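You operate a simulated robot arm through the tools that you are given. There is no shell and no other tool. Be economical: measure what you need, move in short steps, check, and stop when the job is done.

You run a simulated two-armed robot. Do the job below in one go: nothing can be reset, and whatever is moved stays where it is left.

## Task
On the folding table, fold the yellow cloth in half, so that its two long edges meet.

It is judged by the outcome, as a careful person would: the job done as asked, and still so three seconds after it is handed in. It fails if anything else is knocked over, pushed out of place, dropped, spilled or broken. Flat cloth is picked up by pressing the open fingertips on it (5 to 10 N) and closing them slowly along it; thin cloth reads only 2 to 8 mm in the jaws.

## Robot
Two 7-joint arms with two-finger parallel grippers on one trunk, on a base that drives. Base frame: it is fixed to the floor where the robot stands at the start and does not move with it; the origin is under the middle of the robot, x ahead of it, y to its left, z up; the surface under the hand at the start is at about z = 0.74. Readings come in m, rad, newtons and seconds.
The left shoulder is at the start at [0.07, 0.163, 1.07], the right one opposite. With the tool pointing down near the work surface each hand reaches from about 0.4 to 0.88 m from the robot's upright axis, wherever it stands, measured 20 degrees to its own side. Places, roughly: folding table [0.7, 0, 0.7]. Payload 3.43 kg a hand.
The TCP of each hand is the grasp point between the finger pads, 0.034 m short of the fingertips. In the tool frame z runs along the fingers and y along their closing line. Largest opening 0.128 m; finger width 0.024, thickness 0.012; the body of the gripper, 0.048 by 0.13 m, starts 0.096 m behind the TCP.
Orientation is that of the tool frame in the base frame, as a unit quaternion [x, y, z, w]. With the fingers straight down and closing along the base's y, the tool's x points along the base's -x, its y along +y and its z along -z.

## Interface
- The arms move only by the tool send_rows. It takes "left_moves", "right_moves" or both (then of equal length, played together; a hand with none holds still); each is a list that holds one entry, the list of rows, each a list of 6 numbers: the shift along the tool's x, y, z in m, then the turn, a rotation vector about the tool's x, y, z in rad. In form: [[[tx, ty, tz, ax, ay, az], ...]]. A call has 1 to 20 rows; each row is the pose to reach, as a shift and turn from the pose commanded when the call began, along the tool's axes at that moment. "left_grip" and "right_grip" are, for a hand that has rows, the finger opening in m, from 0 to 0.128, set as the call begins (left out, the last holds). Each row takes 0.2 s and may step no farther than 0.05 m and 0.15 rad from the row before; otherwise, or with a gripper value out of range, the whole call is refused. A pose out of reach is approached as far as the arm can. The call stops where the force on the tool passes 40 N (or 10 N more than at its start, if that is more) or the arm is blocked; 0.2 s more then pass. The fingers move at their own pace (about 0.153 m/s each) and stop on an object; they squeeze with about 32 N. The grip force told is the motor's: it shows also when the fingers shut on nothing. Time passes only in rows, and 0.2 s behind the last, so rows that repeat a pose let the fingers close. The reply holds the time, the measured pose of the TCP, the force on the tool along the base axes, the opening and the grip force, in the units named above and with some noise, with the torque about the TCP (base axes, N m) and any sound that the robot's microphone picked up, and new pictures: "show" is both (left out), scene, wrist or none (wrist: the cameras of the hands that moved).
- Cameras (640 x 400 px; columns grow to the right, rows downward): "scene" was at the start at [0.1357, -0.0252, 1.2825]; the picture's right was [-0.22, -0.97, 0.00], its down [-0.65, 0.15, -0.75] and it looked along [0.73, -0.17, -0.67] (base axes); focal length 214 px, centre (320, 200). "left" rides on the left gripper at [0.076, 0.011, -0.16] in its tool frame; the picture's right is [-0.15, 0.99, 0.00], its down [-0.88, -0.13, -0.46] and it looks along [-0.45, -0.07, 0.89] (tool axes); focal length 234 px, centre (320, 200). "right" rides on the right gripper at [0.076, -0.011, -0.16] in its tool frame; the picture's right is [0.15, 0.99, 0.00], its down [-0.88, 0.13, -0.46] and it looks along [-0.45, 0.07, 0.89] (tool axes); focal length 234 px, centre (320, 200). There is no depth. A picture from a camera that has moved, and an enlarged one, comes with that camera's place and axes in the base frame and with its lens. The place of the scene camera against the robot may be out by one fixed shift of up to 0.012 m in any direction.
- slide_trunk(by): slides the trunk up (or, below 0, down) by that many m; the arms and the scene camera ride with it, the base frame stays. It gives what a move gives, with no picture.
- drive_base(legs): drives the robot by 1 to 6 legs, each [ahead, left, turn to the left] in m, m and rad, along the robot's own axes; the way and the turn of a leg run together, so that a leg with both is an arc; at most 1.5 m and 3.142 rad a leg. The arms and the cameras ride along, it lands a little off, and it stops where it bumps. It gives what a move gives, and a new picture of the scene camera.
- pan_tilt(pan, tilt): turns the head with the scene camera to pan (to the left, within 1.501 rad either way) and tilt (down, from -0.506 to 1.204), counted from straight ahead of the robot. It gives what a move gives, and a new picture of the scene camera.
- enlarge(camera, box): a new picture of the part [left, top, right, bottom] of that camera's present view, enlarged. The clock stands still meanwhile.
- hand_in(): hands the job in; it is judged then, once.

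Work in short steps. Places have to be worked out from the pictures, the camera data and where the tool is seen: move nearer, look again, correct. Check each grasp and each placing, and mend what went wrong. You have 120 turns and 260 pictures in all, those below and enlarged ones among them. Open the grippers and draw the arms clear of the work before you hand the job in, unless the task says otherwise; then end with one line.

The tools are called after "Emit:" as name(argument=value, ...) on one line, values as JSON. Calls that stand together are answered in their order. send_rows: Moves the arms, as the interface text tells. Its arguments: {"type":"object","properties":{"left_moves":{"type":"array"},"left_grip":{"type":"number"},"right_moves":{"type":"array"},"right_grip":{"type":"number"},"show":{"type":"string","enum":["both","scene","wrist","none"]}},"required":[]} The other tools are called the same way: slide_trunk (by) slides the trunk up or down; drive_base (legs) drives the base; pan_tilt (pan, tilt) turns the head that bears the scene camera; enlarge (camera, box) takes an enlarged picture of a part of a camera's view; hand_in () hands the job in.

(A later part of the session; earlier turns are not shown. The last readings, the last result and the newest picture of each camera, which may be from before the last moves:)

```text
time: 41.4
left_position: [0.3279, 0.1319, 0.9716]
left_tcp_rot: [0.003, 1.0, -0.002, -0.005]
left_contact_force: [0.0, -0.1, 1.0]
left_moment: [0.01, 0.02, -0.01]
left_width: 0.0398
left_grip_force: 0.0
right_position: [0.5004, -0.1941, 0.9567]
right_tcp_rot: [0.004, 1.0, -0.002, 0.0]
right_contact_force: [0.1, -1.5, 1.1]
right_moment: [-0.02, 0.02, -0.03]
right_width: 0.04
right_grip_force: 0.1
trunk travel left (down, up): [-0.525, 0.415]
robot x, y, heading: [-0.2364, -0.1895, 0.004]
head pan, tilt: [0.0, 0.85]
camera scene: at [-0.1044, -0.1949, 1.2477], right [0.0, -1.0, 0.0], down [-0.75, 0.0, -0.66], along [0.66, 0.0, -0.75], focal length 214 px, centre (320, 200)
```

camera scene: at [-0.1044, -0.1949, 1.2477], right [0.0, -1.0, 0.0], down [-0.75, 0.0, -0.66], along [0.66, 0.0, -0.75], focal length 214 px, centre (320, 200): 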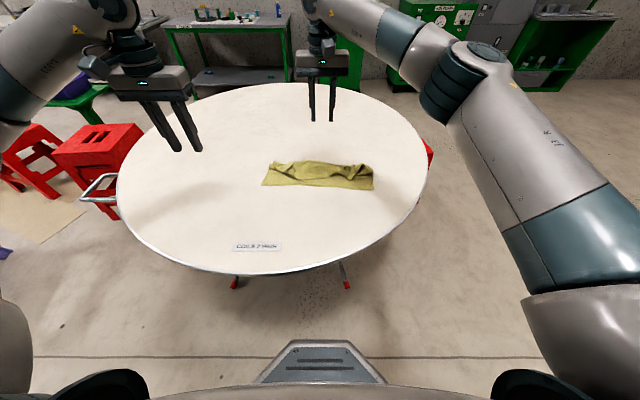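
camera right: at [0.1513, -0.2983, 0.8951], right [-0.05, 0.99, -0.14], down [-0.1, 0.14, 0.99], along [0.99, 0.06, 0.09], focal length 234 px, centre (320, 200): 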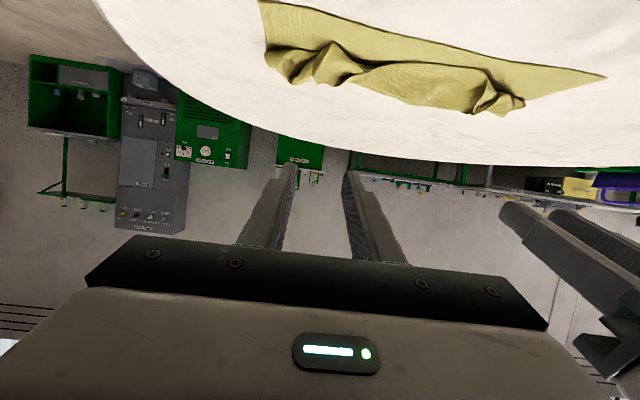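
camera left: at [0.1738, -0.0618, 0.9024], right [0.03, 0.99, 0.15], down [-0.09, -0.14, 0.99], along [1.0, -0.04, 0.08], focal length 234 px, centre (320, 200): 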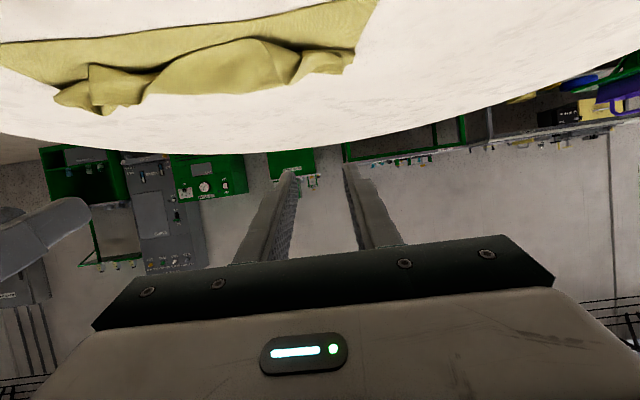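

Back to normal. The curled-back flap has two tents where it was pinched, near (0.453,-0.299) and (0.461,-0.068). I'll bring both hands above those points to regrasp them, lift the flap clean, and lay it again.

Emit:
send_rows(left_moves=[[[-0.019, -0.0286, 0.0245, 0, 0, 0], [-0.038, -0.0572, 0.049, 0, 0, 0], [-0.057, -0.0858, 0.0735, 0, 0, 0], [-0.076, -0.1144, 0.098, 0, 0, 0], [-0.095, -0.143, 0.1225, 0, 0, 0], [-0.114, -0.1716, 0.147, 0, 0, 0], [-0.133, -0.2, 0.168, 0, 0, 0], [-0.133, -0.2, 0.168, 0, 0, 0]]], right_moves=[[[0.0068, -0.015, 0.0224, 0, 0, 0], [0.0136, -0.03, 0.0448, 0, 0, 0], [0.0204, -0.045, 0.0672, 0, 0, 0], [0.0272, -0.06, 0.0896, 0, 0, 0], [0.034, -0.075, 0.112, 0, 0, 0], [0.0408, -0.09, 0.1344, 0, 0, 0], [0.0475, -0.105, 0.153, 0, 0, 0], [0.0475, -0.105, 0.153, 0, 0, 0]]], show="wrist")

```text
time: 43.2
left_position: [0.4554, -0.0712, 0.8045]
left_tcp_rot: [0.004, 1.0, -0.003, -0.004]
left_contact_force: [-0.8, 0.2, 0.2]
left_moment: [0.01, -0.03, -0.01]
left_width: 0.0399
left_grip_force: 0.1
right_position: [0.4501, -0.2988, 0.8024]
right_tcp_rot: [0.004, 1.0, -0.002, 0.001]
right_contact_force: [0.7, -0.2, 0.8]
right_moment: [-0.02, -0.01, 0.01]
right_width: 0.04
right_grip_force: 0.0
trunk travel left (down, up): [-0.525, 0.415]
robot x, y, heading: [-0.2409, -0.1881, 0.003]
head pan, tilt: [0.0, 0.85]
camera right: at [0.3742, -0.3093, 0.963], right [-0.14, 0.99, -0.01], down [0.88, 0.12, 0.46], along [0.45, 0.06, -0.89], focal length 234 px, centre (320, 200)
camera left: at [0.381, -0.0576, 0.9657], right [0.15, 0.99, -0.01], down [0.88, -0.14, 0.45], along [0.44, -0.08, -0.89], focal length 234 px, centre (320, 200)
```

right: 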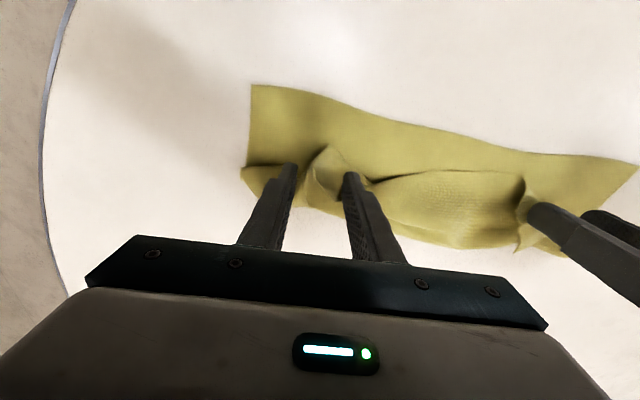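
left: 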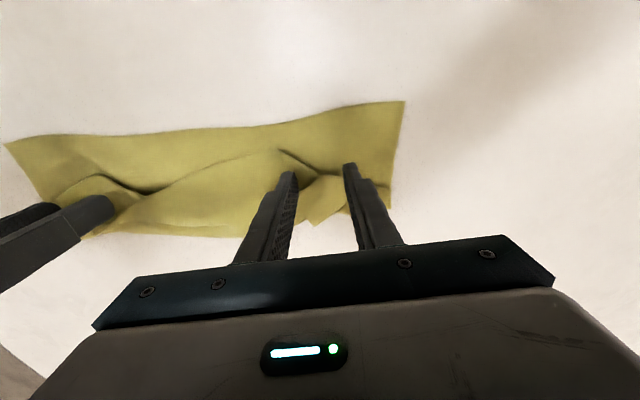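

Emit:
enlarge(camera="left", box=[240, 90, 416, 200])

Emit:
enlarge(camera="right", box=[230, 100, 406, 210])

```text
3.64 times, centred on (328, 145) of left
camera zoom: at [0.381, -0.0576, 0.9657], right [0.15, 0.99, -0.01], down [0.88, -0.14, 0.45], along [0.44, -0.08, -0.89], focal length 852 px, centre (291, 400)
```

zoom: 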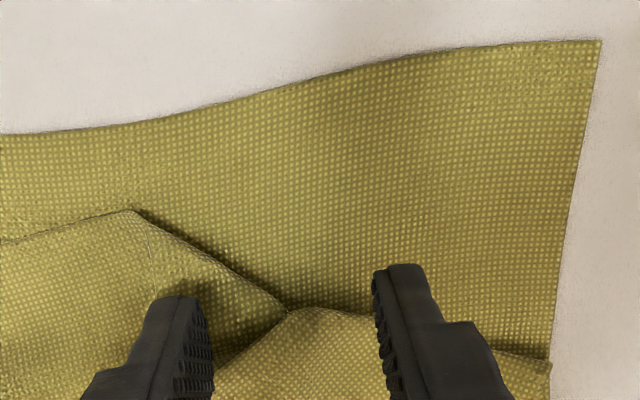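

```text
3.64 times, centred on (318, 155) of right
camera zoom: at [0.3742, -0.3093, 0.963], right [-0.14, 0.99, -0.01], down [0.88, 0.12, 0.46], along [0.45, 0.06, -0.89], focal length 852 px, centre (327, 364)
```

zoom: 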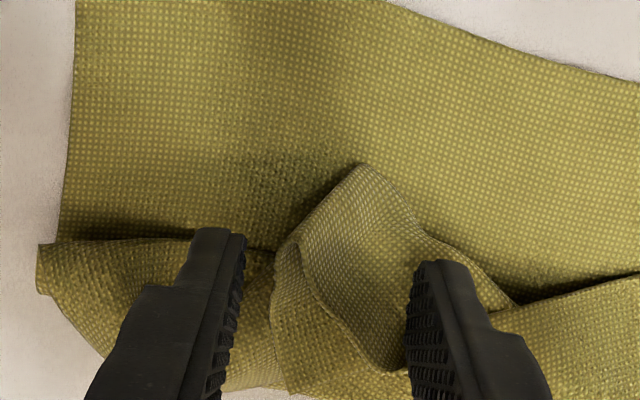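

The flap is folded double, with its free edge lying back near the fold at x≈0.49. I lower both hands over the tents, pinch them, and lift to open the flap up.

Emit:
send_rows(left_moves=[[[-0.01, 0, 0.012, 0, 0, 0], [-0.01, 0, 0.022, 0, 0, 0], [-0.01, 0, 0.026, 0, 0, 0], [-0.01, 0, 0.027, 0, 0, 0]]], right_moves=[[[-0.005, 0, 0.01, 0, 0, 0], [-0.005, 0, 0.02, 0, 0, 0], [-0.005, 0, 0.024, 0, 0, 0], [-0.005, 0, 0.025, 0, 0, 0]]], show="none")

Emit:
send_rows(left_moves=[[[0, 0, 0, 0, 0, 0]]], right_moves=[[[0, 0, 0, 0, 0, 0]]], left_grip=0.025, right_grip=0.025, show="none")

Emit:
send_rows(left_moves=[[[0, 0, 0, 0, 0, 0]]], right_moves=[[[0, 0, 0, 0, 0, 0]]], left_grip=0.012, right_grip=0.012, show="none")

Emit:
send_rows(left_moves=[[[0, 0, 0, 0, 0, 0], [0, 0, 0, 0, 0, 0]]], right_moves=[[[0, 0, 0, 0, 0, 0], [0, 0, 0, 0, 0, 0]]], left_grip=0.0, right_grip=0.0, show="wrist")

```text
time: 44.2
left_position: [0.4664, -0.0716, 0.7777]
left_tcp_rot: [0.004, 1.0, -0.003, -0.003]
left_contact_force: [0.2, -1.2, 6.8]
left_moment: [-0.01, -0.09, 0.01]
left_width: 0.0398
left_grip_force: 0.1
right_position: [0.4563, -0.3008, 0.7805]
right_tcp_rot: [0.004, 1.0, -0.002, 0.002]
right_contact_force: [0.4, 0.8, 2.2]
right_moment: [0.07, -0.03, -0.05]
right_width: 0.0402
right_grip_force: 0.1
trunk travel left (down, up): [-0.525, 0.415]
robot x, y, heading: [-0.2373, -0.1879, 0.003]
head pan, tilt: [0.0, 0.85]
```

```text
time: 44.6
left_position: [0.4644, -0.0719, 0.7783]
left_tcp_rot: [0.005, 1.0, -0.003, -0.003]
left_contact_force: [0.2, 1.5, 7.9]
left_moment: [0.07, -0.08, 0.03]
left_width: 0.024
left_grip_force: 0.0
right_position: [0.4552, -0.3002, 0.7794]
right_tcp_rot: [0.006, 1.0, -0.002, 0.002]
right_contact_force: [-0.2, -0.9, 2.2]
right_moment: [-0.01, -0.03, 0.01]
right_width: 0.0248
right_grip_force: 0.1
trunk travel left (down, up): [-0.525, 0.415]
robot x, y, heading: [-0.2376, -0.1904, 0.004]
head pan, tilt: [0.0, 0.85]
```

```text
time: 45.0
left_position: [0.4644, -0.0716, 0.7775]
left_tcp_rot: [0.004, 1.0, -0.003, -0.005]
left_contact_force: [-0.3, -1.3, 9.2]
left_moment: [0.01, -0.12, -0.03]
left_width: 0.0121
left_grip_force: 0.0
right_position: [0.4561, -0.3009, 0.7781]
right_tcp_rot: [0.004, 1.0, -0.003, 0.002]
right_contact_force: [-0.3, 0.7, 1.9]
right_moment: [0.01, -0.01, 0.0]
right_width: 0.0127
right_grip_force: 1.3
trunk travel left (down, up): [-0.525, 0.415]
robot x, y, heading: [-0.2389, -0.1896, 0.001]
head pan, tilt: [0.0, 0.85]
```

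```text
time: 45.6
left_position: [0.4646, -0.0731, 0.7787]
left_tcp_rot: [0.005, 1.0, -0.002, -0.002]
left_contact_force: [0.7, -4.9, 9.9]
left_moment: [-0.21, -0.06, 0.01]
left_width: 0.0036
left_grip_force: 31.7
right_position: [0.4548, -0.2997, 0.7793]
right_tcp_rot: [0.003, 1.0, -0.002, 0.002]
right_contact_force: [-0.6, 3.3, 4.9]
right_moment: [0.19, 0.02, 0.03]
right_width: 0.0041
right_grip_force: 31.6
trunk travel left (down, up): [-0.525, 0.415]
robot x, y, heading: [-0.2348, -0.1895, -0.0]
head pan, tilt: [0.0, 0.85]
camera right: at [0.3785, -0.3101, 0.9396], right [-0.14, 0.99, 0.0], down [0.88, 0.12, 0.46], along [0.46, 0.06, -0.89], focal length 234 px, centre (320, 200)
camera left: at [0.3904, -0.0596, 0.939], right [0.16, 0.99, -0.01], down [0.88, -0.14, 0.45], along [0.44, -0.08, -0.89], focal length 234 px, centre (320, 200)
```

right: 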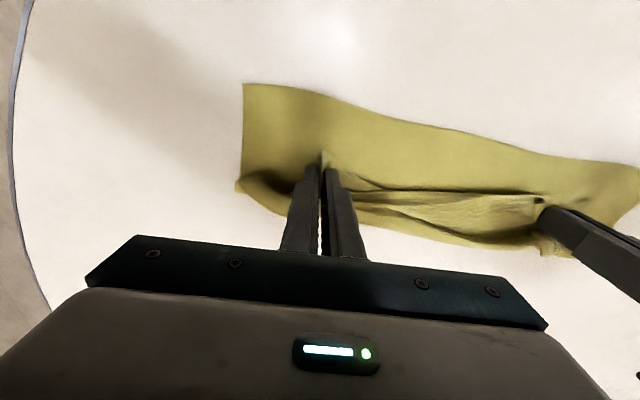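
left: 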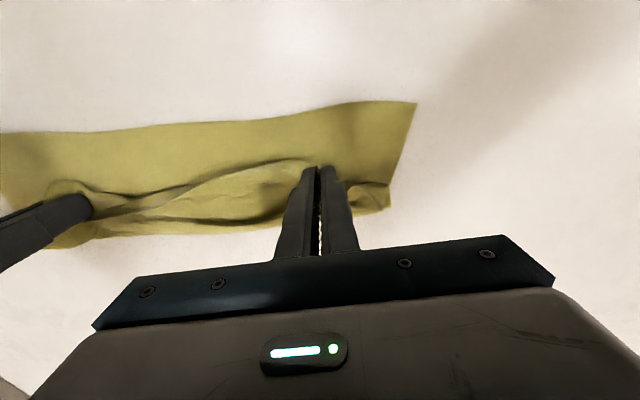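

Both hold cloth (3.6 and 4.1 mm, perhaps several layers). I lift up and forward and check that the bottom layer isn't taken along.

Emit:
send_rows(left_moves=[[[-0.01, 0, -0.02, 0, 0, 0], [-0.03, 0, -0.05, 0, 0, 0], [-0.05, 0, -0.08, 0, 0, 0], [-0.05, 0, -0.08, 0, 0, 0]]], right_moves=[[[-0.01, 0, -0.02, 0, 0, 0], [-0.03, 0, -0.05, 0, 0, 0], [-0.05, 0, -0.08, 0, 0, 0], [-0.05, 0, -0.08, 0, 0, 0]]])

Emit:
enlarge(camera="scene", box=[240, 100, 400, 200])

```text
time: 46.6
left_position: [0.5171, -0.0713, 0.8559]
left_tcp_rot: [0.004, 1.0, -0.002, -0.005]
left_contact_force: [0.3, -2.4, 0.1]
left_moment: [-0.11, 0.03, 0.02]
left_width: 0.0032
left_grip_force: 32.3
right_position: [0.5064, -0.2991, 0.8573]
right_tcp_rot: [0.006, 1.0, -0.002, 0.001]
right_contact_force: [0.0, 2.3, -1.1]
right_moment: [0.09, 0.01, 0.0]
right_width: 0.0036
right_grip_force: 32.0
trunk travel left (down, up): [-0.525, 0.415]
robot x, y, heading: [-0.2373, -0.1912, -0.0]
head pan, tilt: [0.0, 0.85]
camera scene: at [-0.1044, -0.1953, 1.2477], right [0.0, -1.0, 0.0], down [-0.75, 0.0, -0.66], along [0.66, 0.0, -0.75], focal length 214 px, centre (320, 200)
camera right: at [0.4301, -0.3091, 1.0174], right [-0.14, 0.99, -0.01], down [0.88, 0.12, 0.46], along [0.45, 0.06, -0.89], focal length 234 px, centre (320, 200)
camera left: at [0.4424, -0.0584, 1.0173], right [0.16, 0.99, -0.01], down [0.88, -0.14, 0.45], along [0.44, -0.07, -0.89], focal length 234 px, centre (320, 200)
```

scene: 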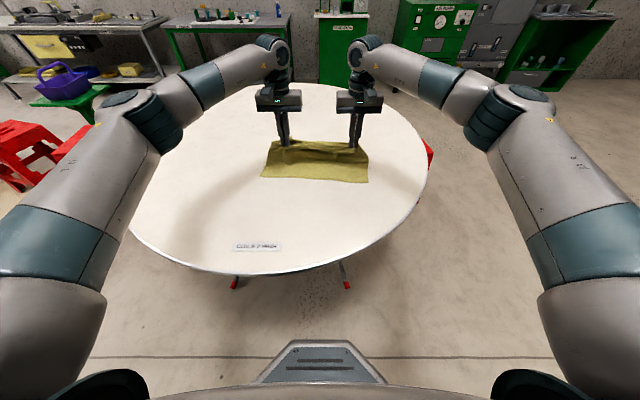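
right: 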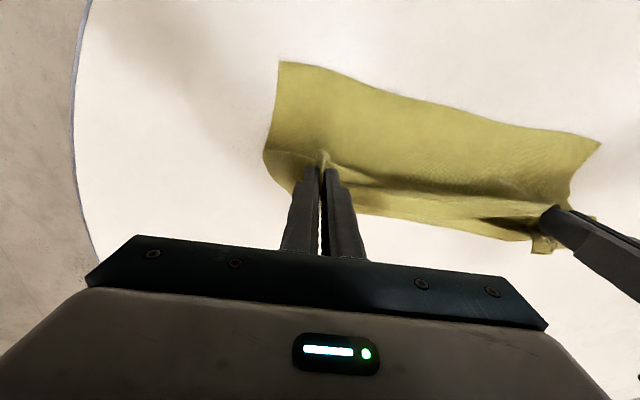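
left: 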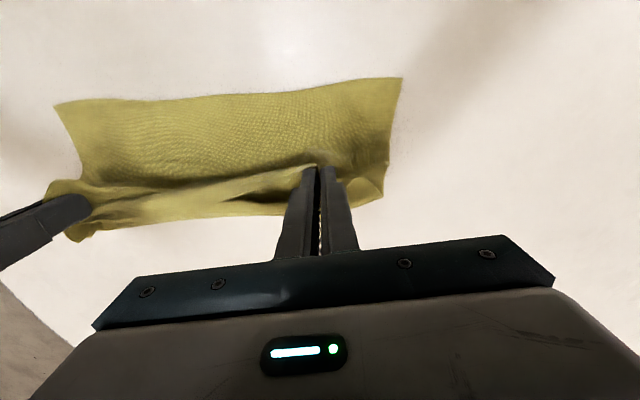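

```text
4.00 times, centred on (320, 150) of scene
camera zoom: at [-0.1044, -0.1953, 1.2477], right [0.0, -1.0, 0.0], down [-0.75, 0.0, -0.66], along [0.66, 0.0, -0.75], focal length 858 px, centre (320, 400)
```

zoom: 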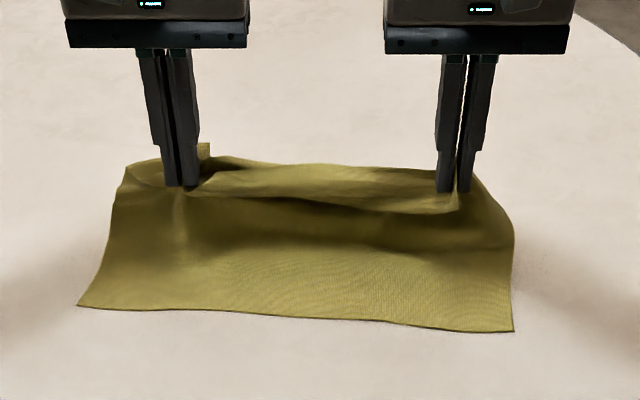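

The bottom layer stays, and the free edge hangs on the far side. I lift a bit higher so the flap hangs free, and look.

Emit:
send_rows(left_moves=[[[0.0, 0, -0.02, 0, 0, 0], [0.0, 0, -0.04, 0, 0, 0], [0.0, 0, -0.05, 0, 0, 0]]], right_moves=[[[0.0, 0, -0.02, 0, 0, 0], [0.0, 0, -0.04, 0, 0, 0], [0.0, 0, -0.05, 0, 0, 0]]], show="none")

Emit:
enlarge(camera="scene", box=[240, 90, 400, 190])

Emit:
enlarge(camera="left", box=[0, 40, 448, 320])

```text
time: 47.4
left_position: [0.5172, -0.0719, 0.9068]
left_tcp_rot: [0.004, 1.0, -0.002, -0.003]
left_contact_force: [0.4, -2.2, 0.7]
left_moment: [-0.07, -0.03, 0.03]
left_width: 0.0032
left_grip_force: 31.9
right_position: [0.5079, -0.2988, 0.9086]
right_tcp_rot: [0.004, 1.0, -0.002, 0.003]
right_contact_force: [-0.2, 2.2, -0.3]
right_moment: [0.07, 0.03, 0.03]
right_width: 0.0039
right_grip_force: 31.7
trunk travel left (down, up): [-0.525, 0.415]
robot x, y, heading: [-0.2349, -0.1891, 0.006]
head pan, tilt: [0.0, 0.85]
```

```text
4.00 times, centred on (320, 140) of scene
camera zoom: at [-0.1049, -0.1953, 1.2477], right [0.0, -1.0, 0.0], down [-0.75, 0.0, -0.66], along [0.66, 0.0, -0.75], focal length 858 px, centre (320, 440)
```

zoom: 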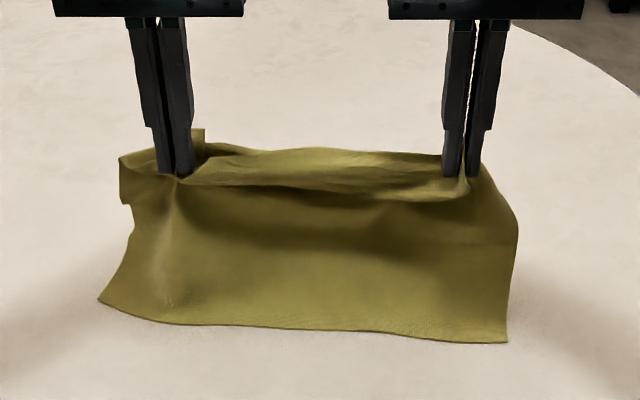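

```text
1.43 times, centred on (224, 180) of left
camera zoom: at [0.4424, -0.0594, 1.0676], right [0.15, 0.99, -0.01], down [0.88, -0.14, 0.45], along [0.44, -0.07, -0.89], focal length 334 px, centre (457, 229)
```

zoom: 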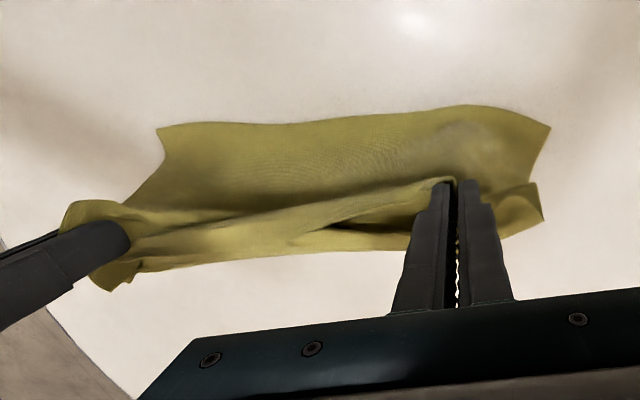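

The whole cloth came up with the hands, held near its middle. That suggests a far simpler fold: hold the cloth along its midline so both halves hang down, then lower it while moving sideways so it lays itself double. I lift it fully to see where it's held.

Emit:
send_rows(left_moves=[[[0.0, 0, -0.04, 0, 0, 0], [0.0, 0, -0.08, 0, 0, 0], [0.0, 0, -0.12, 0, 0, 0], [0.0, 0, -0.16, 0, 0, 0], [0.0, 0, -0.16, 0, 0, 0]]], right_moves=[[[0.0, 0, -0.04, 0, 0, 0], [0.0, 0, -0.08, 0, 0, 0], [0.0, 0, -0.12, 0, 0, 0], [0.0, 0, -0.16, 0, 0, 0], [0.0, 0, -0.16, 0, 0, 0]]])

Emit:
enlarge(camera="scene", box=[220, 50, 420, 175])

```text
time: 48.6
left_position: [0.5223, -0.0723, 1.0663]
left_tcp_rot: [0.005, 1.0, -0.002, -0.006]
left_contact_force: [0.0, -1.7, -0.2]
left_moment: [-0.05, -0.01, 0.02]
left_width: 0.0036
left_grip_force: 32.4
right_position: [0.5082, -0.2989, 1.0686]
right_tcp_rot: [0.004, 1.0, -0.003, 0.0]
right_contact_force: [0.0, 2.0, -0.8]
right_moment: [0.08, 0.05, 0.0]
right_width: 0.0037
right_grip_force: 31.5
trunk travel left (down, up): [-0.525, 0.415]
robot x, y, heading: [-0.2354, -0.1906, 0.0]
head pan, tilt: [0.0, 0.85]
camera scene: at [-0.1031, -0.1952, 1.2475], right [0.0, -1.0, 0.0], down [-0.75, 0.0, -0.66], along [0.66, 0.0, -0.75], focal length 214 px, centre (320, 200)
camera right: at [0.431, -0.3084, 1.2283], right [-0.14, 0.99, 0.0], down [0.88, 0.12, 0.46], along [0.45, 0.06, -0.89], focal length 234 px, centre (320, 200)
camera left: at [0.4464, -0.0595, 1.2274], right [0.16, 0.99, -0.01], down [0.88, -0.14, 0.45], along [0.44, -0.07, -0.89], focal length 234 px, centre (320, 200)
```

scene: 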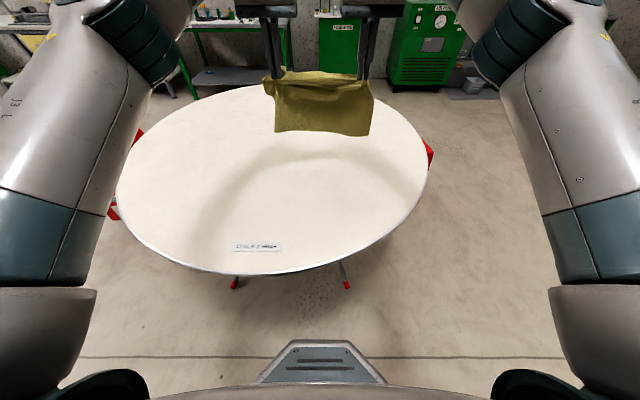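
right: 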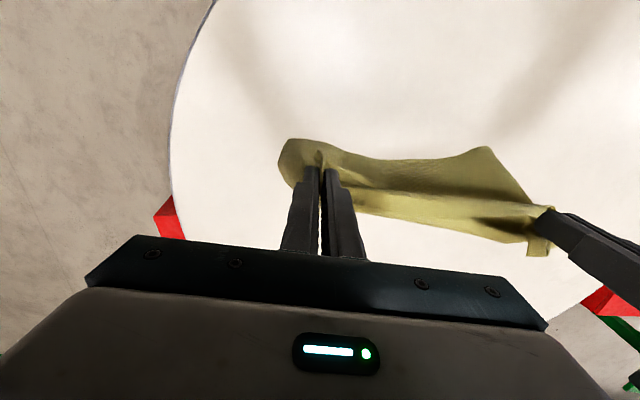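
left: 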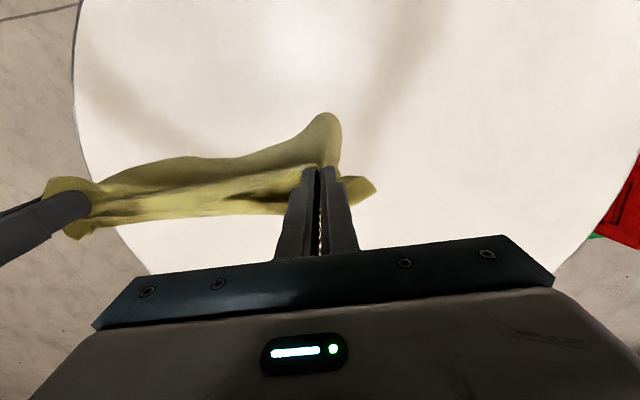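

```text
3.20 times, centred on (320, 112) of scene
camera zoom: at [-0.1031, -0.1952, 1.2475], right [0.0, -1.0, 0.0], down [-0.75, 0.0, -0.66], along [0.66, 0.0, -0.75], focal length 686 px, centre (320, 480)
```

zoom: 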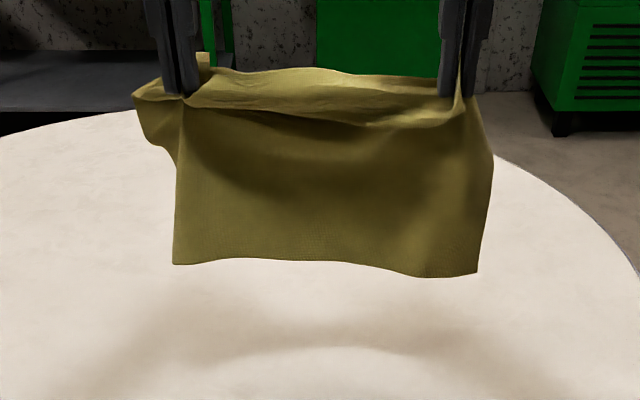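

All of it hangs in the air, the front half clean (≈0.15 m long) and the rest bunched behind. I'll lay it down moving toward the robot, so the clean half goes underneath and the bunched half ends on top where I can sort it out.

Emit:
send_rows(left_moves=[[[-0.025, 0, 0.04, 0, 0, 0], [-0.05, 0, 0.08, 0, 0, 0], [-0.08, 0, 0.115, 0, 0, 0], [-0.08, 0, 0.135, 0, 0, 0], [-0.08, 0, 0.135, 0, 0, 0]]], right_moves=[[[-0.025, 0, 0.04, 0, 0, 0], [-0.05, 0, 0.08, 0, 0, 0], [-0.08, 0, 0.115, 0, 0, 0], [-0.08, 0, 0.135, 0, 0, 0], [-0.08, 0, 0.135, 0, 0, 0]]], show="none")

Emit:
enlarge(camera="scene", box=[220, 70, 420, 195])

Emit:
send_rows(left_moves=[[[0.025, 0, 0.01, 0, 0, 0], [0.05, 0, 0.02, 0, 0, 0], [0.075, 0, 0.032, 0, 0, 0], [0.095, 0, 0.045, 0, 0, 0], [0.115, 0, 0.07, 0, 0, 0], [0.13, 0, 0.1, 0, 0, 0], [0.137, 0, 0.125, 0, 0, 0], [0.14, 0, 0.14, 0, 0, 0]]], right_moves=[[[0.025, 0, 0.01, 0, 0, 0], [0.05, 0, 0.02, 0, 0, 0], [0.075, 0, 0.032, 0, 0, 0], [0.095, 0, 0.045, 0, 0, 0], [0.115, 0, 0.07, 0, 0, 0], [0.13, 0, 0.1, 0, 0, 0], [0.137, 0, 0.125, 0, 0, 0], [0.14, 0, 0.14, 0, 0, 0]]], show="both")

```text
time: 49.8
left_position: [0.5781, -0.0654, 0.931]
left_tcp_rot: [0.004, 1.0, -0.003, -0.003]
left_contact_force: [-0.5, -7.5, 0.2]
left_moment: [-0.33, -0.06, 0.06]
left_width: 0.0029
left_grip_force: 31.9
left hand out of reach, approached as far as the arm can: row 3, 4, 5
right_position: [0.5798, -0.2984, 0.9361]
right_tcp_rot: [0.004, 1.0, -0.003, 0.002]
right_contact_force: [-1.0, 9.0, 0.5]
right_moment: [0.29, 0.0, 0.04]
right_width: 0.0039
right_grip_force: 32.4
right hand out of reach, approached as far as the arm can: row 3, 4, 5
trunk travel left (down, up): [-0.525, 0.415]
robot x, y, heading: [-0.2361, -0.1894, 0.003]
head pan, tilt: [0.0, 0.85]
```

```text
3.20 times, centred on (320, 132) of scene
camera zoom: at [-0.1057, -0.1939, 1.2479], right [0.0, -1.0, 0.0], down [-0.75, 0.0, -0.66], along [0.66, 0.0, -0.75], focal length 686 px, centre (320, 416)
```

zoom: 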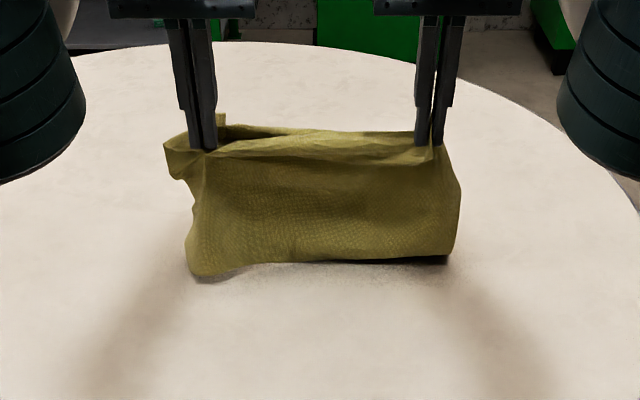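

```text
time: 51.6
left_position: [0.4361, -0.0659, 0.795]
left_tcp_rot: [0.004, 1.0, -0.003, -0.004]
left_contact_force: [-0.1, 0.4, -0.2]
left_moment: [-0.01, 0.05, 0.02]
left_width: 0.0022
left_grip_force: 32.2
right_position: [0.4417, -0.3027, 0.7941]
right_tcp_rot: [0.005, 1.0, -0.002, 0.002]
right_contact_force: [0.3, -0.3, -0.6]
right_moment: [0.03, 0.01, 0.04]
right_width: 0.0033
right_grip_force: 32.4
trunk travel left (down, up): [-0.525, 0.415]
robot x, y, heading: [-0.2379, -0.1895, 0.006]
head pan, tilt: [0.0, 0.85]
camera scene: at [-0.1043, -0.1951, 1.2477], right [0.0, -1.0, 0.0], down [-0.75, 0.0, -0.66], along [0.66, 0.0, -0.75], focal length 214 px, centre (320, 200)
camera right: at [0.3642, -0.3104, 0.9546], right [-0.14, 0.99, -0.01], down [0.88, 0.12, 0.46], along [0.45, 0.06, -0.89], focal length 234 px, centre (320, 200)
camera left: at [0.3619, -0.0532, 0.9559], right [0.15, 0.99, -0.01], down [0.88, -0.14, 0.45], along [0.44, -0.07, -0.89], focal length 234 px, centre (320, 200)
```

scene: 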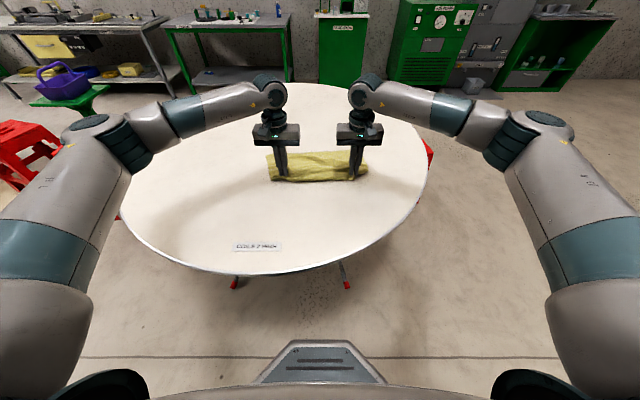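
right: 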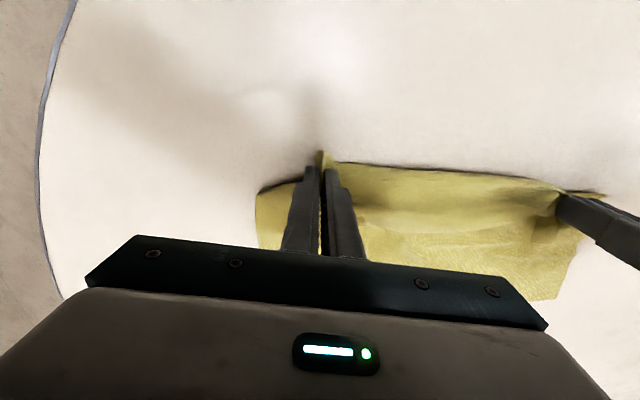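
left: 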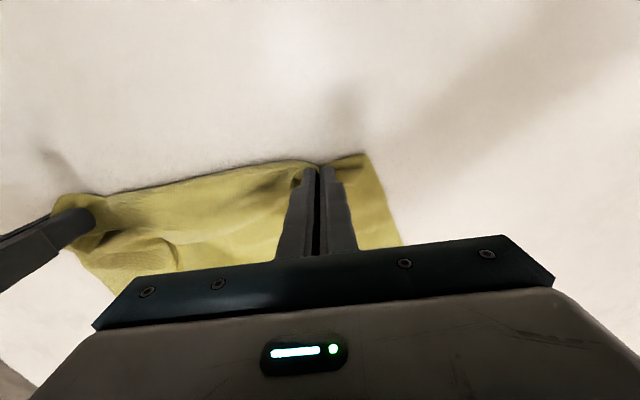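

It's laid down toward the far side. I lower the last bit, release, rise, and spread the hands to look.

Emit:
send_rows(left_moves=[[[0.004, 0, 0.012, 0, 0, 0]]], right_moves=[[[0.004, 0, 0.012, 0, 0, 0]]], show="none")

Emit:
send_rows(left_moves=[[[0, 0, 0, 0, 0, 0], [0, 0, -0.03, 0, 0, 0], [0, 0.03, -0.07, 0, 0, 0], [0, 0.07, -0.1, 0, 0, 0], [0, 0.12, -0.12, 0, 0, 0], [0, 0.16, -0.14, 0, 0, 0]]], right_moves=[[[0, 0, 0, 0, 0, 0], [0, 0, -0.03, 0, 0, 0], [-0.02, 0.03, -0.07, 0, 0, 0], [-0.04, 0.06, -0.1, 0, 0, 0], [-0.06, 0.09, -0.13, 0, 0, 0], [-0.08, 0.12, -0.17, 0, 0, 0]]], left_grip=0.05, right_grip=0.05, show="scene")

Emit:
enlarge(camera="right", box=[120, 0, 520, 250])

```text
time: 52.0
left_position: [0.4312, -0.0656, 0.7833]
left_tcp_rot: [0.005, 1.0, -0.004, -0.004]
left_contact_force: [0.3, 0.6, 2.6]
left_moment: [0.02, 0.0, 0.02]
left_width: 0.0023
left_grip_force: 32.0
right_position: [0.4372, -0.3004, 0.7836]
right_tcp_rot: [0.004, 1.0, -0.003, 0.001]
right_contact_force: [0.1, -0.1, -0.5]
right_moment: [0.01, 0.04, -0.04]
right_width: 0.0035
right_grip_force: 32.5
trunk travel left (down, up): [-0.525, 0.415]
robot x, y, heading: [-0.2343, -0.19, 0.002]
head pan, tilt: [0.0, 0.85]
```

```text
refused: row 3 steps farther than a row can; nothing moved
```

```text
1.60 times, centred on (320, 125) of right
camera zoom: at [0.3605, -0.3104, 0.9429], right [-0.14, 0.99, -0.01], down [0.88, 0.12, 0.46], along [0.45, 0.06, -0.89], focal length 375 px, centre (320, 320)
```

zoom: 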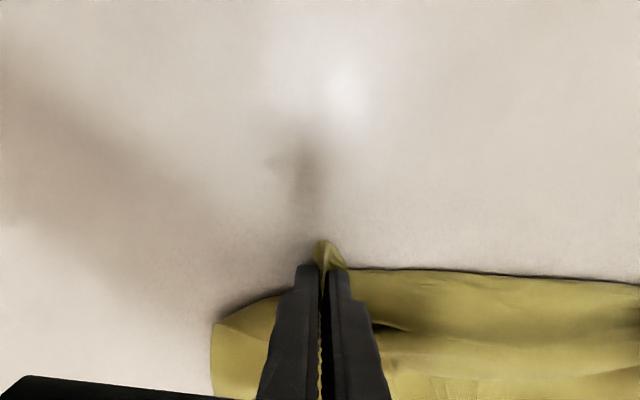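

A row stepped too far; I resend it with smaller steps.

Emit:
send_rows(left_moves=[[[0, 0, 0, 0, 0, 0], [0, 0, -0.03, 0, 0, 0], [0, 0.01, -0.06, 0, 0, 0], [0, 0.04, -0.09, 0, 0, 0], [0, 0.07, -0.12, 0, 0, 0], [0, 0.11, -0.14, 0, 0, 0], [0, 0.15, -0.15, 0, 0, 0]]], right_moves=[[[0, 0, 0, 0, 0, 0], [0, 0, -0.03, 0, 0, 0], [-0.01, 0.01, -0.06, 0, 0, 0], [-0.03, 0.03, -0.09, 0, 0, 0], [-0.05, 0.06, -0.12, 0, 0, 0], [-0.07, 0.09, -0.15, 0, 0, 0], [-0.09, 0.12, -0.17, 0, 0, 0]]], left_grip=0.05, right_grip=0.05, show="scene")

Emit:
enlarge(camera="right", box=[120, 0, 520, 250])

```text
time: 53.6
left_position: [0.4351, 0.0884, 0.932]
left_tcp_rot: [0.005, 1.0, -0.004, -0.003]
left_contact_force: [-0.2, 0.1, -0.9]
left_moment: [-0.08, -0.02, 0.0]
left_width: 0.05
left_grip_force: 0.1
right_position: [0.5231, -0.178, 0.9552]
right_tcp_rot: [0.004, 1.0, -0.004, 0.001]
right_contact_force: [-0.1, 0.6, 0.2]
right_moment: [-0.01, 0.0, 0.0]
right_width: 0.0501
right_grip_force: 0.1
trunk travel left (down, up): [-0.525, 0.415]
robot x, y, heading: [-0.2395, -0.1893, 0.002]
head pan, tilt: [0.0, 0.85]
camera scene: at [-0.1054, -0.1917, 1.2477], right [0.0, -1.0, 0.0], down [-0.75, 0.0, -0.66], along [0.66, 0.0, -0.75], focal length 214 px, centre (320, 200)
```

scene: 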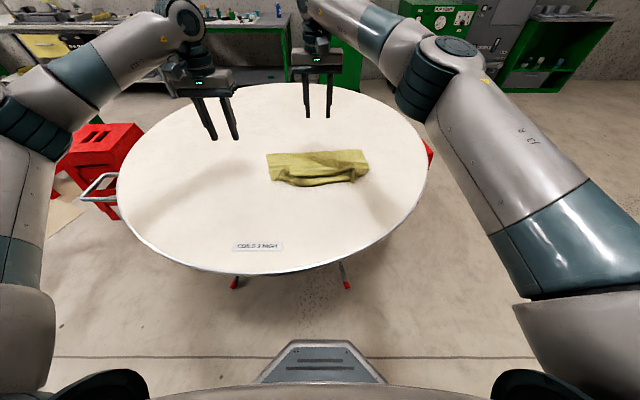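

```text
1.60 times, centred on (320, 125) of right
camera zoom: at [0.4477, -0.1882, 1.1145], right [-0.14, 0.99, -0.01], down [0.88, 0.13, 0.46], along [0.45, 0.06, -0.89], focal length 375 px, centre (320, 320)
```

zoom: 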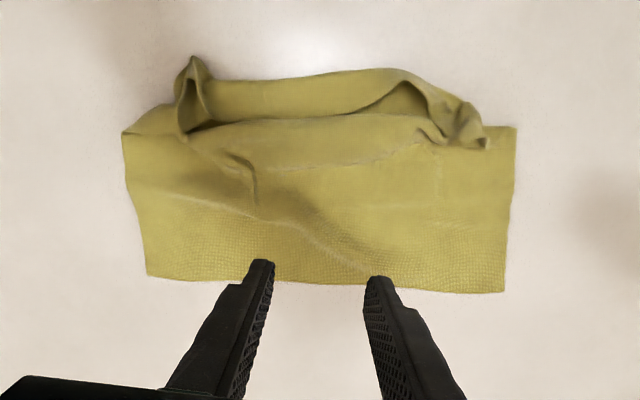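

Emit:
enlarge(camera="right", box=[180, 20, 340, 120])

Emit:
enlarge(camera="right", box=[300, 20, 460, 120])

Emit:
enlarge(camera="scene", box=[256, 135, 384, 205])

```text
4.00 times, centred on (260, 70) of right
camera zoom: at [0.4477, -0.1882, 1.1145], right [-0.14, 0.99, -0.01], down [0.88, 0.13, 0.46], along [0.45, 0.06, -0.89], focal length 937 px, centre (560, 720)
```

zoom: 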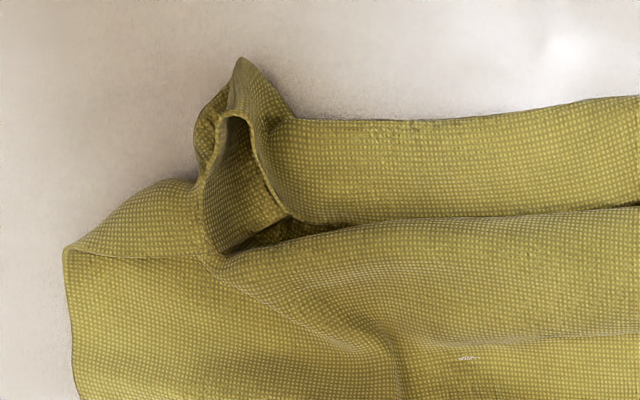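

```text
4.00 times, centred on (380, 70) of right
camera zoom: at [0.4477, -0.1882, 1.1145], right [-0.14, 0.99, -0.01], down [0.88, 0.13, 0.46], along [0.45, 0.06, -0.89], focal length 937 px, centre (80, 720)
```

zoom: 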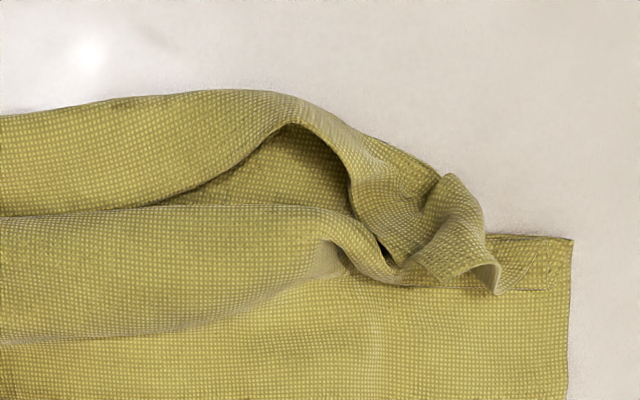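

```text
5.00 times, centred on (320, 170) of scene
camera zoom: at [-0.1054, -0.1917, 1.2477], right [0.0, -1.0, 0.0], down [-0.75, 0.0, -0.66], along [0.66, 0.0, -0.75], focal length 1072 px, centre (320, 350)
```

zoom: 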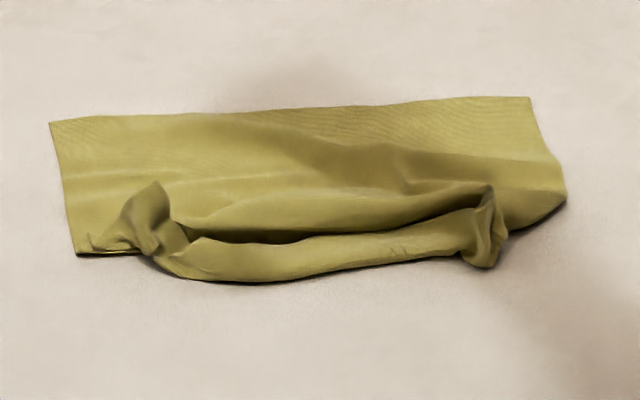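

The far edge lies clean with both corners visible, near (0.61,-0.353) and (0.575,0.029). Lifting the cloth by that long edge will let the rest hang out straight, so I can lay it flat again and then refold it by its midline. First I drive closer.

Emit:
drive_base(legs=[[0.12, 0, 0]])

```text
time: 54.8
left_position: [0.5558, 0.085, 0.9321]
left_tcp_rot: [0.004, 1.0, -0.002, -0.004]
left_contact_force: [-0.3, -0.2, 0.4]
left_moment: [-0.04, 0.02, -0.02]
left_width: 0.05
left_grip_force: 0.0
right_position: [0.6453, -0.1807, 0.9532]
right_tcp_rot: [0.004, 1.0, -0.002, 0.002]
right_contact_force: [0.1, 0.3, 0.0]
right_moment: [-0.04, 0.03, 0.0]
right_width: 0.0501
right_grip_force: 0.1
trunk travel left (down, up): [-0.525, 0.415]
robot x, y, heading: [-0.1156, -0.1854, 0.007]
head pan, tilt: [0.0, 0.85]
camera scene: at [0.0165, -0.1948, 1.2477], right [0.0, -1.0, 0.0], down [-0.75, 0.0, -0.66], along [0.66, 0.0, -0.75], focal length 214 px, centre (320, 200)
```

scene: 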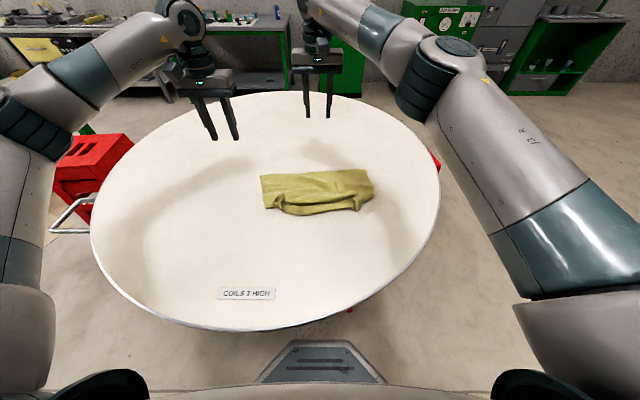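

Now I take both hands above the far-edge corners, with 3.5 cm opening, and view them with the wrist cameras.

Emit:
send_rows(left_moves=[[[-0.002, -0.02, 0.03, 0, 0, 0], [-0.005, -0.04, 0.06, 0, 0, 0], [-0.008, -0.06, 0.09, 0, 0, 0], [-0.012, -0.083, 0.125, 0, 0, 0], [-0.012, -0.083, 0.125, 0, 0, 0]]], right_moves=[[[0.01, -0.033, 0.03, 0, 0, 0], [0.02, -0.066, 0.06, 0, 0, 0], [0.033, -0.105, 0.085, 0, 0, 0], [0.047, -0.145, 0.11, 0, 0, 0], [0.047, -0.145, 0.146, 0, 0, 0]]], left_grip=0.035, right_grip=0.035, show="wrist")

```text
time: 56.0
left_position: [0.5663, 0.0042, 0.8065]
left_tcp_rot: [0.004, 1.0, -0.003, -0.004]
left_contact_force: [0.0, 0.6, -0.3]
left_moment: [-0.06, 0.01, 0.0]
left_width: 0.0349
left_grip_force: 0.1
right_position: [0.5973, -0.325, 0.8074]
right_tcp_rot: [0.004, 1.0, -0.002, 0.001]
right_contact_force: [0.1, 0.4, -0.3]
right_moment: [-0.02, 0.03, 0.0]
right_width: 0.0351
right_grip_force: 0.1
trunk travel left (down, up): [-0.525, 0.415]
robot x, y, heading: [-0.1161, -0.1875, 0.006]
head pan, tilt: [0.0, 0.85]
camera right: at [0.5215, -0.3341, 0.9675], right [-0.14, 0.99, -0.01], down [0.88, 0.13, 0.46], along [0.45, 0.06, -0.89], focal length 234 px, centre (320, 200)
camera left: at [0.493, 0.0169, 0.9678], right [0.15, 0.99, -0.01], down [0.88, -0.13, 0.45], along [0.44, -0.07, -0.89], focal length 234 px, centre (320, 200)
```

right: 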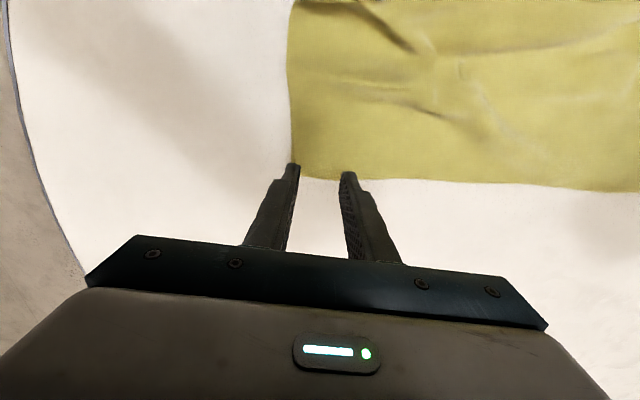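
left: 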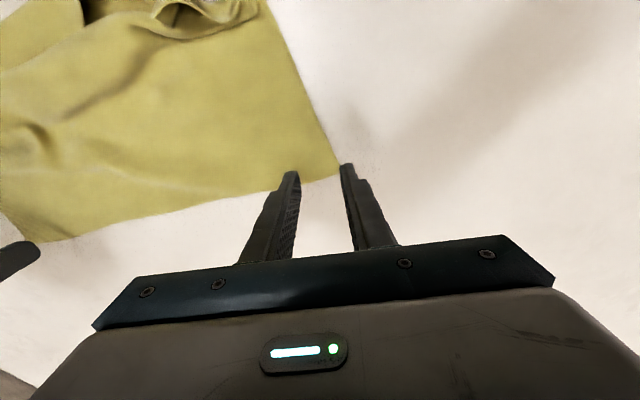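

Corners confirmed at (0.612,-0.352) and (0.577,0.024). I nudge inward slightly and lower to contact.

Emit:
send_rows(left_moves=[[[-0.003, -0.012, 0.01, 0, 0, 0], [-0.003, -0.012, 0.022, 0, 0, 0], [-0.003, -0.012, 0.028, 0, 0, 0], [-0.003, -0.012, 0.0305, 0, 0, 0], [-0.003, -0.012, 0.0305, 0, 0, 0]]], right_moves=[[[-0.003, 0.007, 0.01, 0, 0, 0], [-0.003, 0.007, 0.022, 0, 0, 0], [-0.003, 0.007, 0.028, 0, 0, 0], [-0.003, 0.007, 0.031, 0, 0, 0], [-0.003, 0.007, 0.031, 0, 0, 0]]], show="none")

```text
time: 57.2
left_position: [0.5699, -0.0099, 0.777]
left_tcp_rot: [0.003, 1.0, -0.003, -0.005]
left_contact_force: [-0.6, 0.5, 0.6]
left_moment: [0.03, 0.02, -0.01]
left_width: 0.0352
left_grip_force: 0.1
right_position: [0.6017, -0.3195, 0.779]
right_tcp_rot: [0.004, 1.0, -0.003, 0.002]
right_contact_force: [0.2, 0.0, 0.6]
right_moment: [0.02, 0.01, 0.01]
right_width: 0.035
right_grip_force: 0.1
trunk travel left (down, up): [-0.525, 0.415]
robot x, y, heading: [-0.1153, -0.1887, 0.005]
head pan, tilt: [0.0, 0.85]
```

Emit:
send_rows(left_moves=[[[0, 0, 0.001, 0, 0, 0], [0, 0, 0.0015, 0, 0, 0]]], right_moves=[[[0, 0, 0.001, 0, 0, 0], [0, 0, 0.002, 0, 0, 0]]], show="none")

```text
time: 57.8
left_position: [0.5683, -0.0086, 0.776]
left_tcp_rot: [0.003, 1.0, -0.003, -0.004]
left_contact_force: [0.3, 1.0, 1.7]
left_moment: [0.06, -0.02, 0.0]
left_width: 0.035
left_grip_force: 0.1
right_position: [0.6008, -0.3179, 0.7758]
right_tcp_rot: [0.004, 1.0, -0.003, 0.002]
right_contact_force: [-0.5, -0.3, 1.7]
right_moment: [-0.01, -0.03, -0.01]
right_width: 0.0347
right_grip_force: 0.0
trunk travel left (down, up): [-0.525, 0.415]
robot x, y, heading: [-0.1177, -0.1907, 0.003]
head pan, tilt: [0.0, 0.85]
```

Light contact (≈2 N). One more millimetre down, then close in steps.

Emit:
send_rows(left_moves=[[[0, 0, 0.001, 0, 0, 0], [0, 0, 0.001, 0, 0, 0]]], right_moves=[[[0, 0, 0.001, 0, 0, 0], [0, 0, 0.001, 0, 0, 0]]], show="none")

Emit:
send_rows(left_moves=[[[0, 0, 0, 0, 0, 0]]], right_moves=[[[0, 0, 0, 0, 0, 0]]], left_grip=0.024, right_grip=0.024, show="none")

Emit:
send_rows(left_moves=[[[0, 0, 0, 0, 0, 0]]], right_moves=[[[0, 0, 0, 0, 0, 0]]], left_grip=0.012, right_grip=0.012, show="none")

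Emit:
send_rows(left_moves=[[[0, 0, 0, 0, 0, 0], [0, 0, 0, 0, 0, 0]]], right_moves=[[[0, 0, 0, 0, 0, 0], [0, 0, 0, 0, 0, 0]]], left_grip=0.0, right_grip=0.0, show="wrist")

```text
time: 58.4
left_position: [0.5699, -0.0104, 0.7755]
left_tcp_rot: [0.004, 1.0, -0.002, -0.004]
left_contact_force: [2.4, 0.5, 6.5]
left_moment: [0.09, -0.05, -0.01]
left_width: 0.0349
left_grip_force: 0.1
right_position: [0.6016, -0.3183, 0.7751]
right_tcp_rot: [0.004, 1.0, -0.002, 0.002]
right_contact_force: [0.9, 0.4, 5.4]
right_moment: [0.02, 0.0, 0.01]
right_width: 0.0347
right_grip_force: 0.1
trunk travel left (down, up): [-0.525, 0.415]
robot x, y, heading: [-0.1166, -0.1865, 0.002]
head pan, tilt: [0.0, 0.85]
```

```text
time: 58.8
left_position: [0.5685, -0.0101, 0.7744]
left_tcp_rot: [0.003, 1.0, -0.003, -0.003]
left_contact_force: [0.3, -0.2, 8.4]
left_moment: [0.06, -0.05, 0.01]
left_width: 0.0235
left_grip_force: 0.2
right_position: [0.6007, -0.318, 0.7755]
right_tcp_rot: [0.003, 1.0, -0.003, 0.002]
right_contact_force: [0.4, 1.0, 3.6]
right_moment: [0.04, -0.01, 0.01]
right_width: 0.0243
right_grip_force: 0.1
trunk travel left (down, up): [-0.525, 0.415]
robot x, y, heading: [-0.1176, -0.192, 0.005]
head pan, tilt: [0.0, 0.85]
```

```text
time: 59.2
left_position: [0.5686, -0.0097, 0.7756]
left_tcp_rot: [0.004, 1.0, -0.003, -0.004]
left_contact_force: [0.8, -2.4, 8.7]
left_moment: [-0.04, -0.04, 0.01]
left_width: 0.0128
left_grip_force: 0.1
right_position: [0.5998, -0.3178, 0.7759]
right_tcp_rot: [0.003, 1.0, -0.002, 0.001]
right_contact_force: [0.7, 2.0, 4.5]
right_moment: [0.09, 0.01, 0.03]
right_width: 0.0129
right_grip_force: 0.9
trunk travel left (down, up): [-0.525, 0.415]
robot x, y, heading: [-0.1159, -0.1873, 0.005]
head pan, tilt: [0.0, 0.85]
```

```text
time: 59.8
left_position: [0.5682, -0.01, 0.7757]
left_tcp_rot: [0.005, 1.0, -0.004, -0.003]
left_contact_force: [-0.1, -13.6, 8.9]
left_moment: [-0.43, 0.0, 0.0]
left_width: 0.0021
left_grip_force: 31.2
right_position: [0.6002, -0.3175, 0.7768]
right_tcp_rot: [0.003, 1.0, -0.002, 0.002]
right_contact_force: [-0.8, 12.2, 3.9]
right_moment: [0.42, 0.07, -0.09]
right_width: 0.0019
right_grip_force: 32.2
trunk travel left (down, up): [-0.525, 0.415]
robot x, y, heading: [-0.1172, -0.1871, 0.003]
head pan, tilt: [0.0, 0.85]
camera right: at [0.523, -0.3277, 0.9353], right [-0.14, 0.99, 0.0], down [0.88, 0.13, 0.46], along [0.45, 0.06, -0.89], focal length 234 px, centre (320, 200)
camera left: at [0.4934, 0.0019, 0.9366], right [0.16, 0.99, -0.01], down [0.88, -0.14, 0.45], along [0.44, -0.08, -0.89], focal length 234 px, centre (320, 200)
```

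right: 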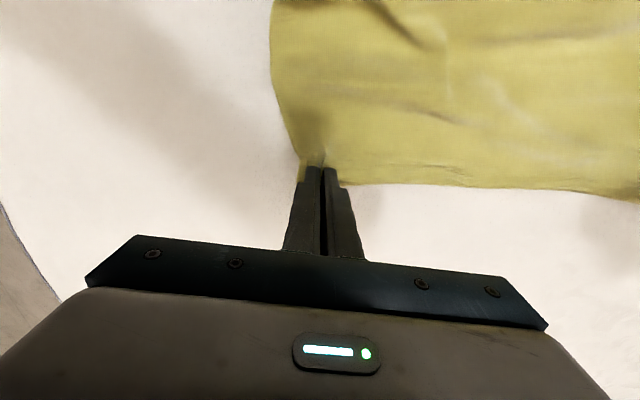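
left: 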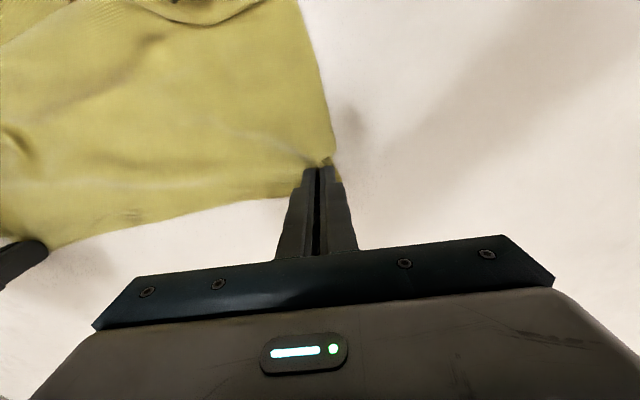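

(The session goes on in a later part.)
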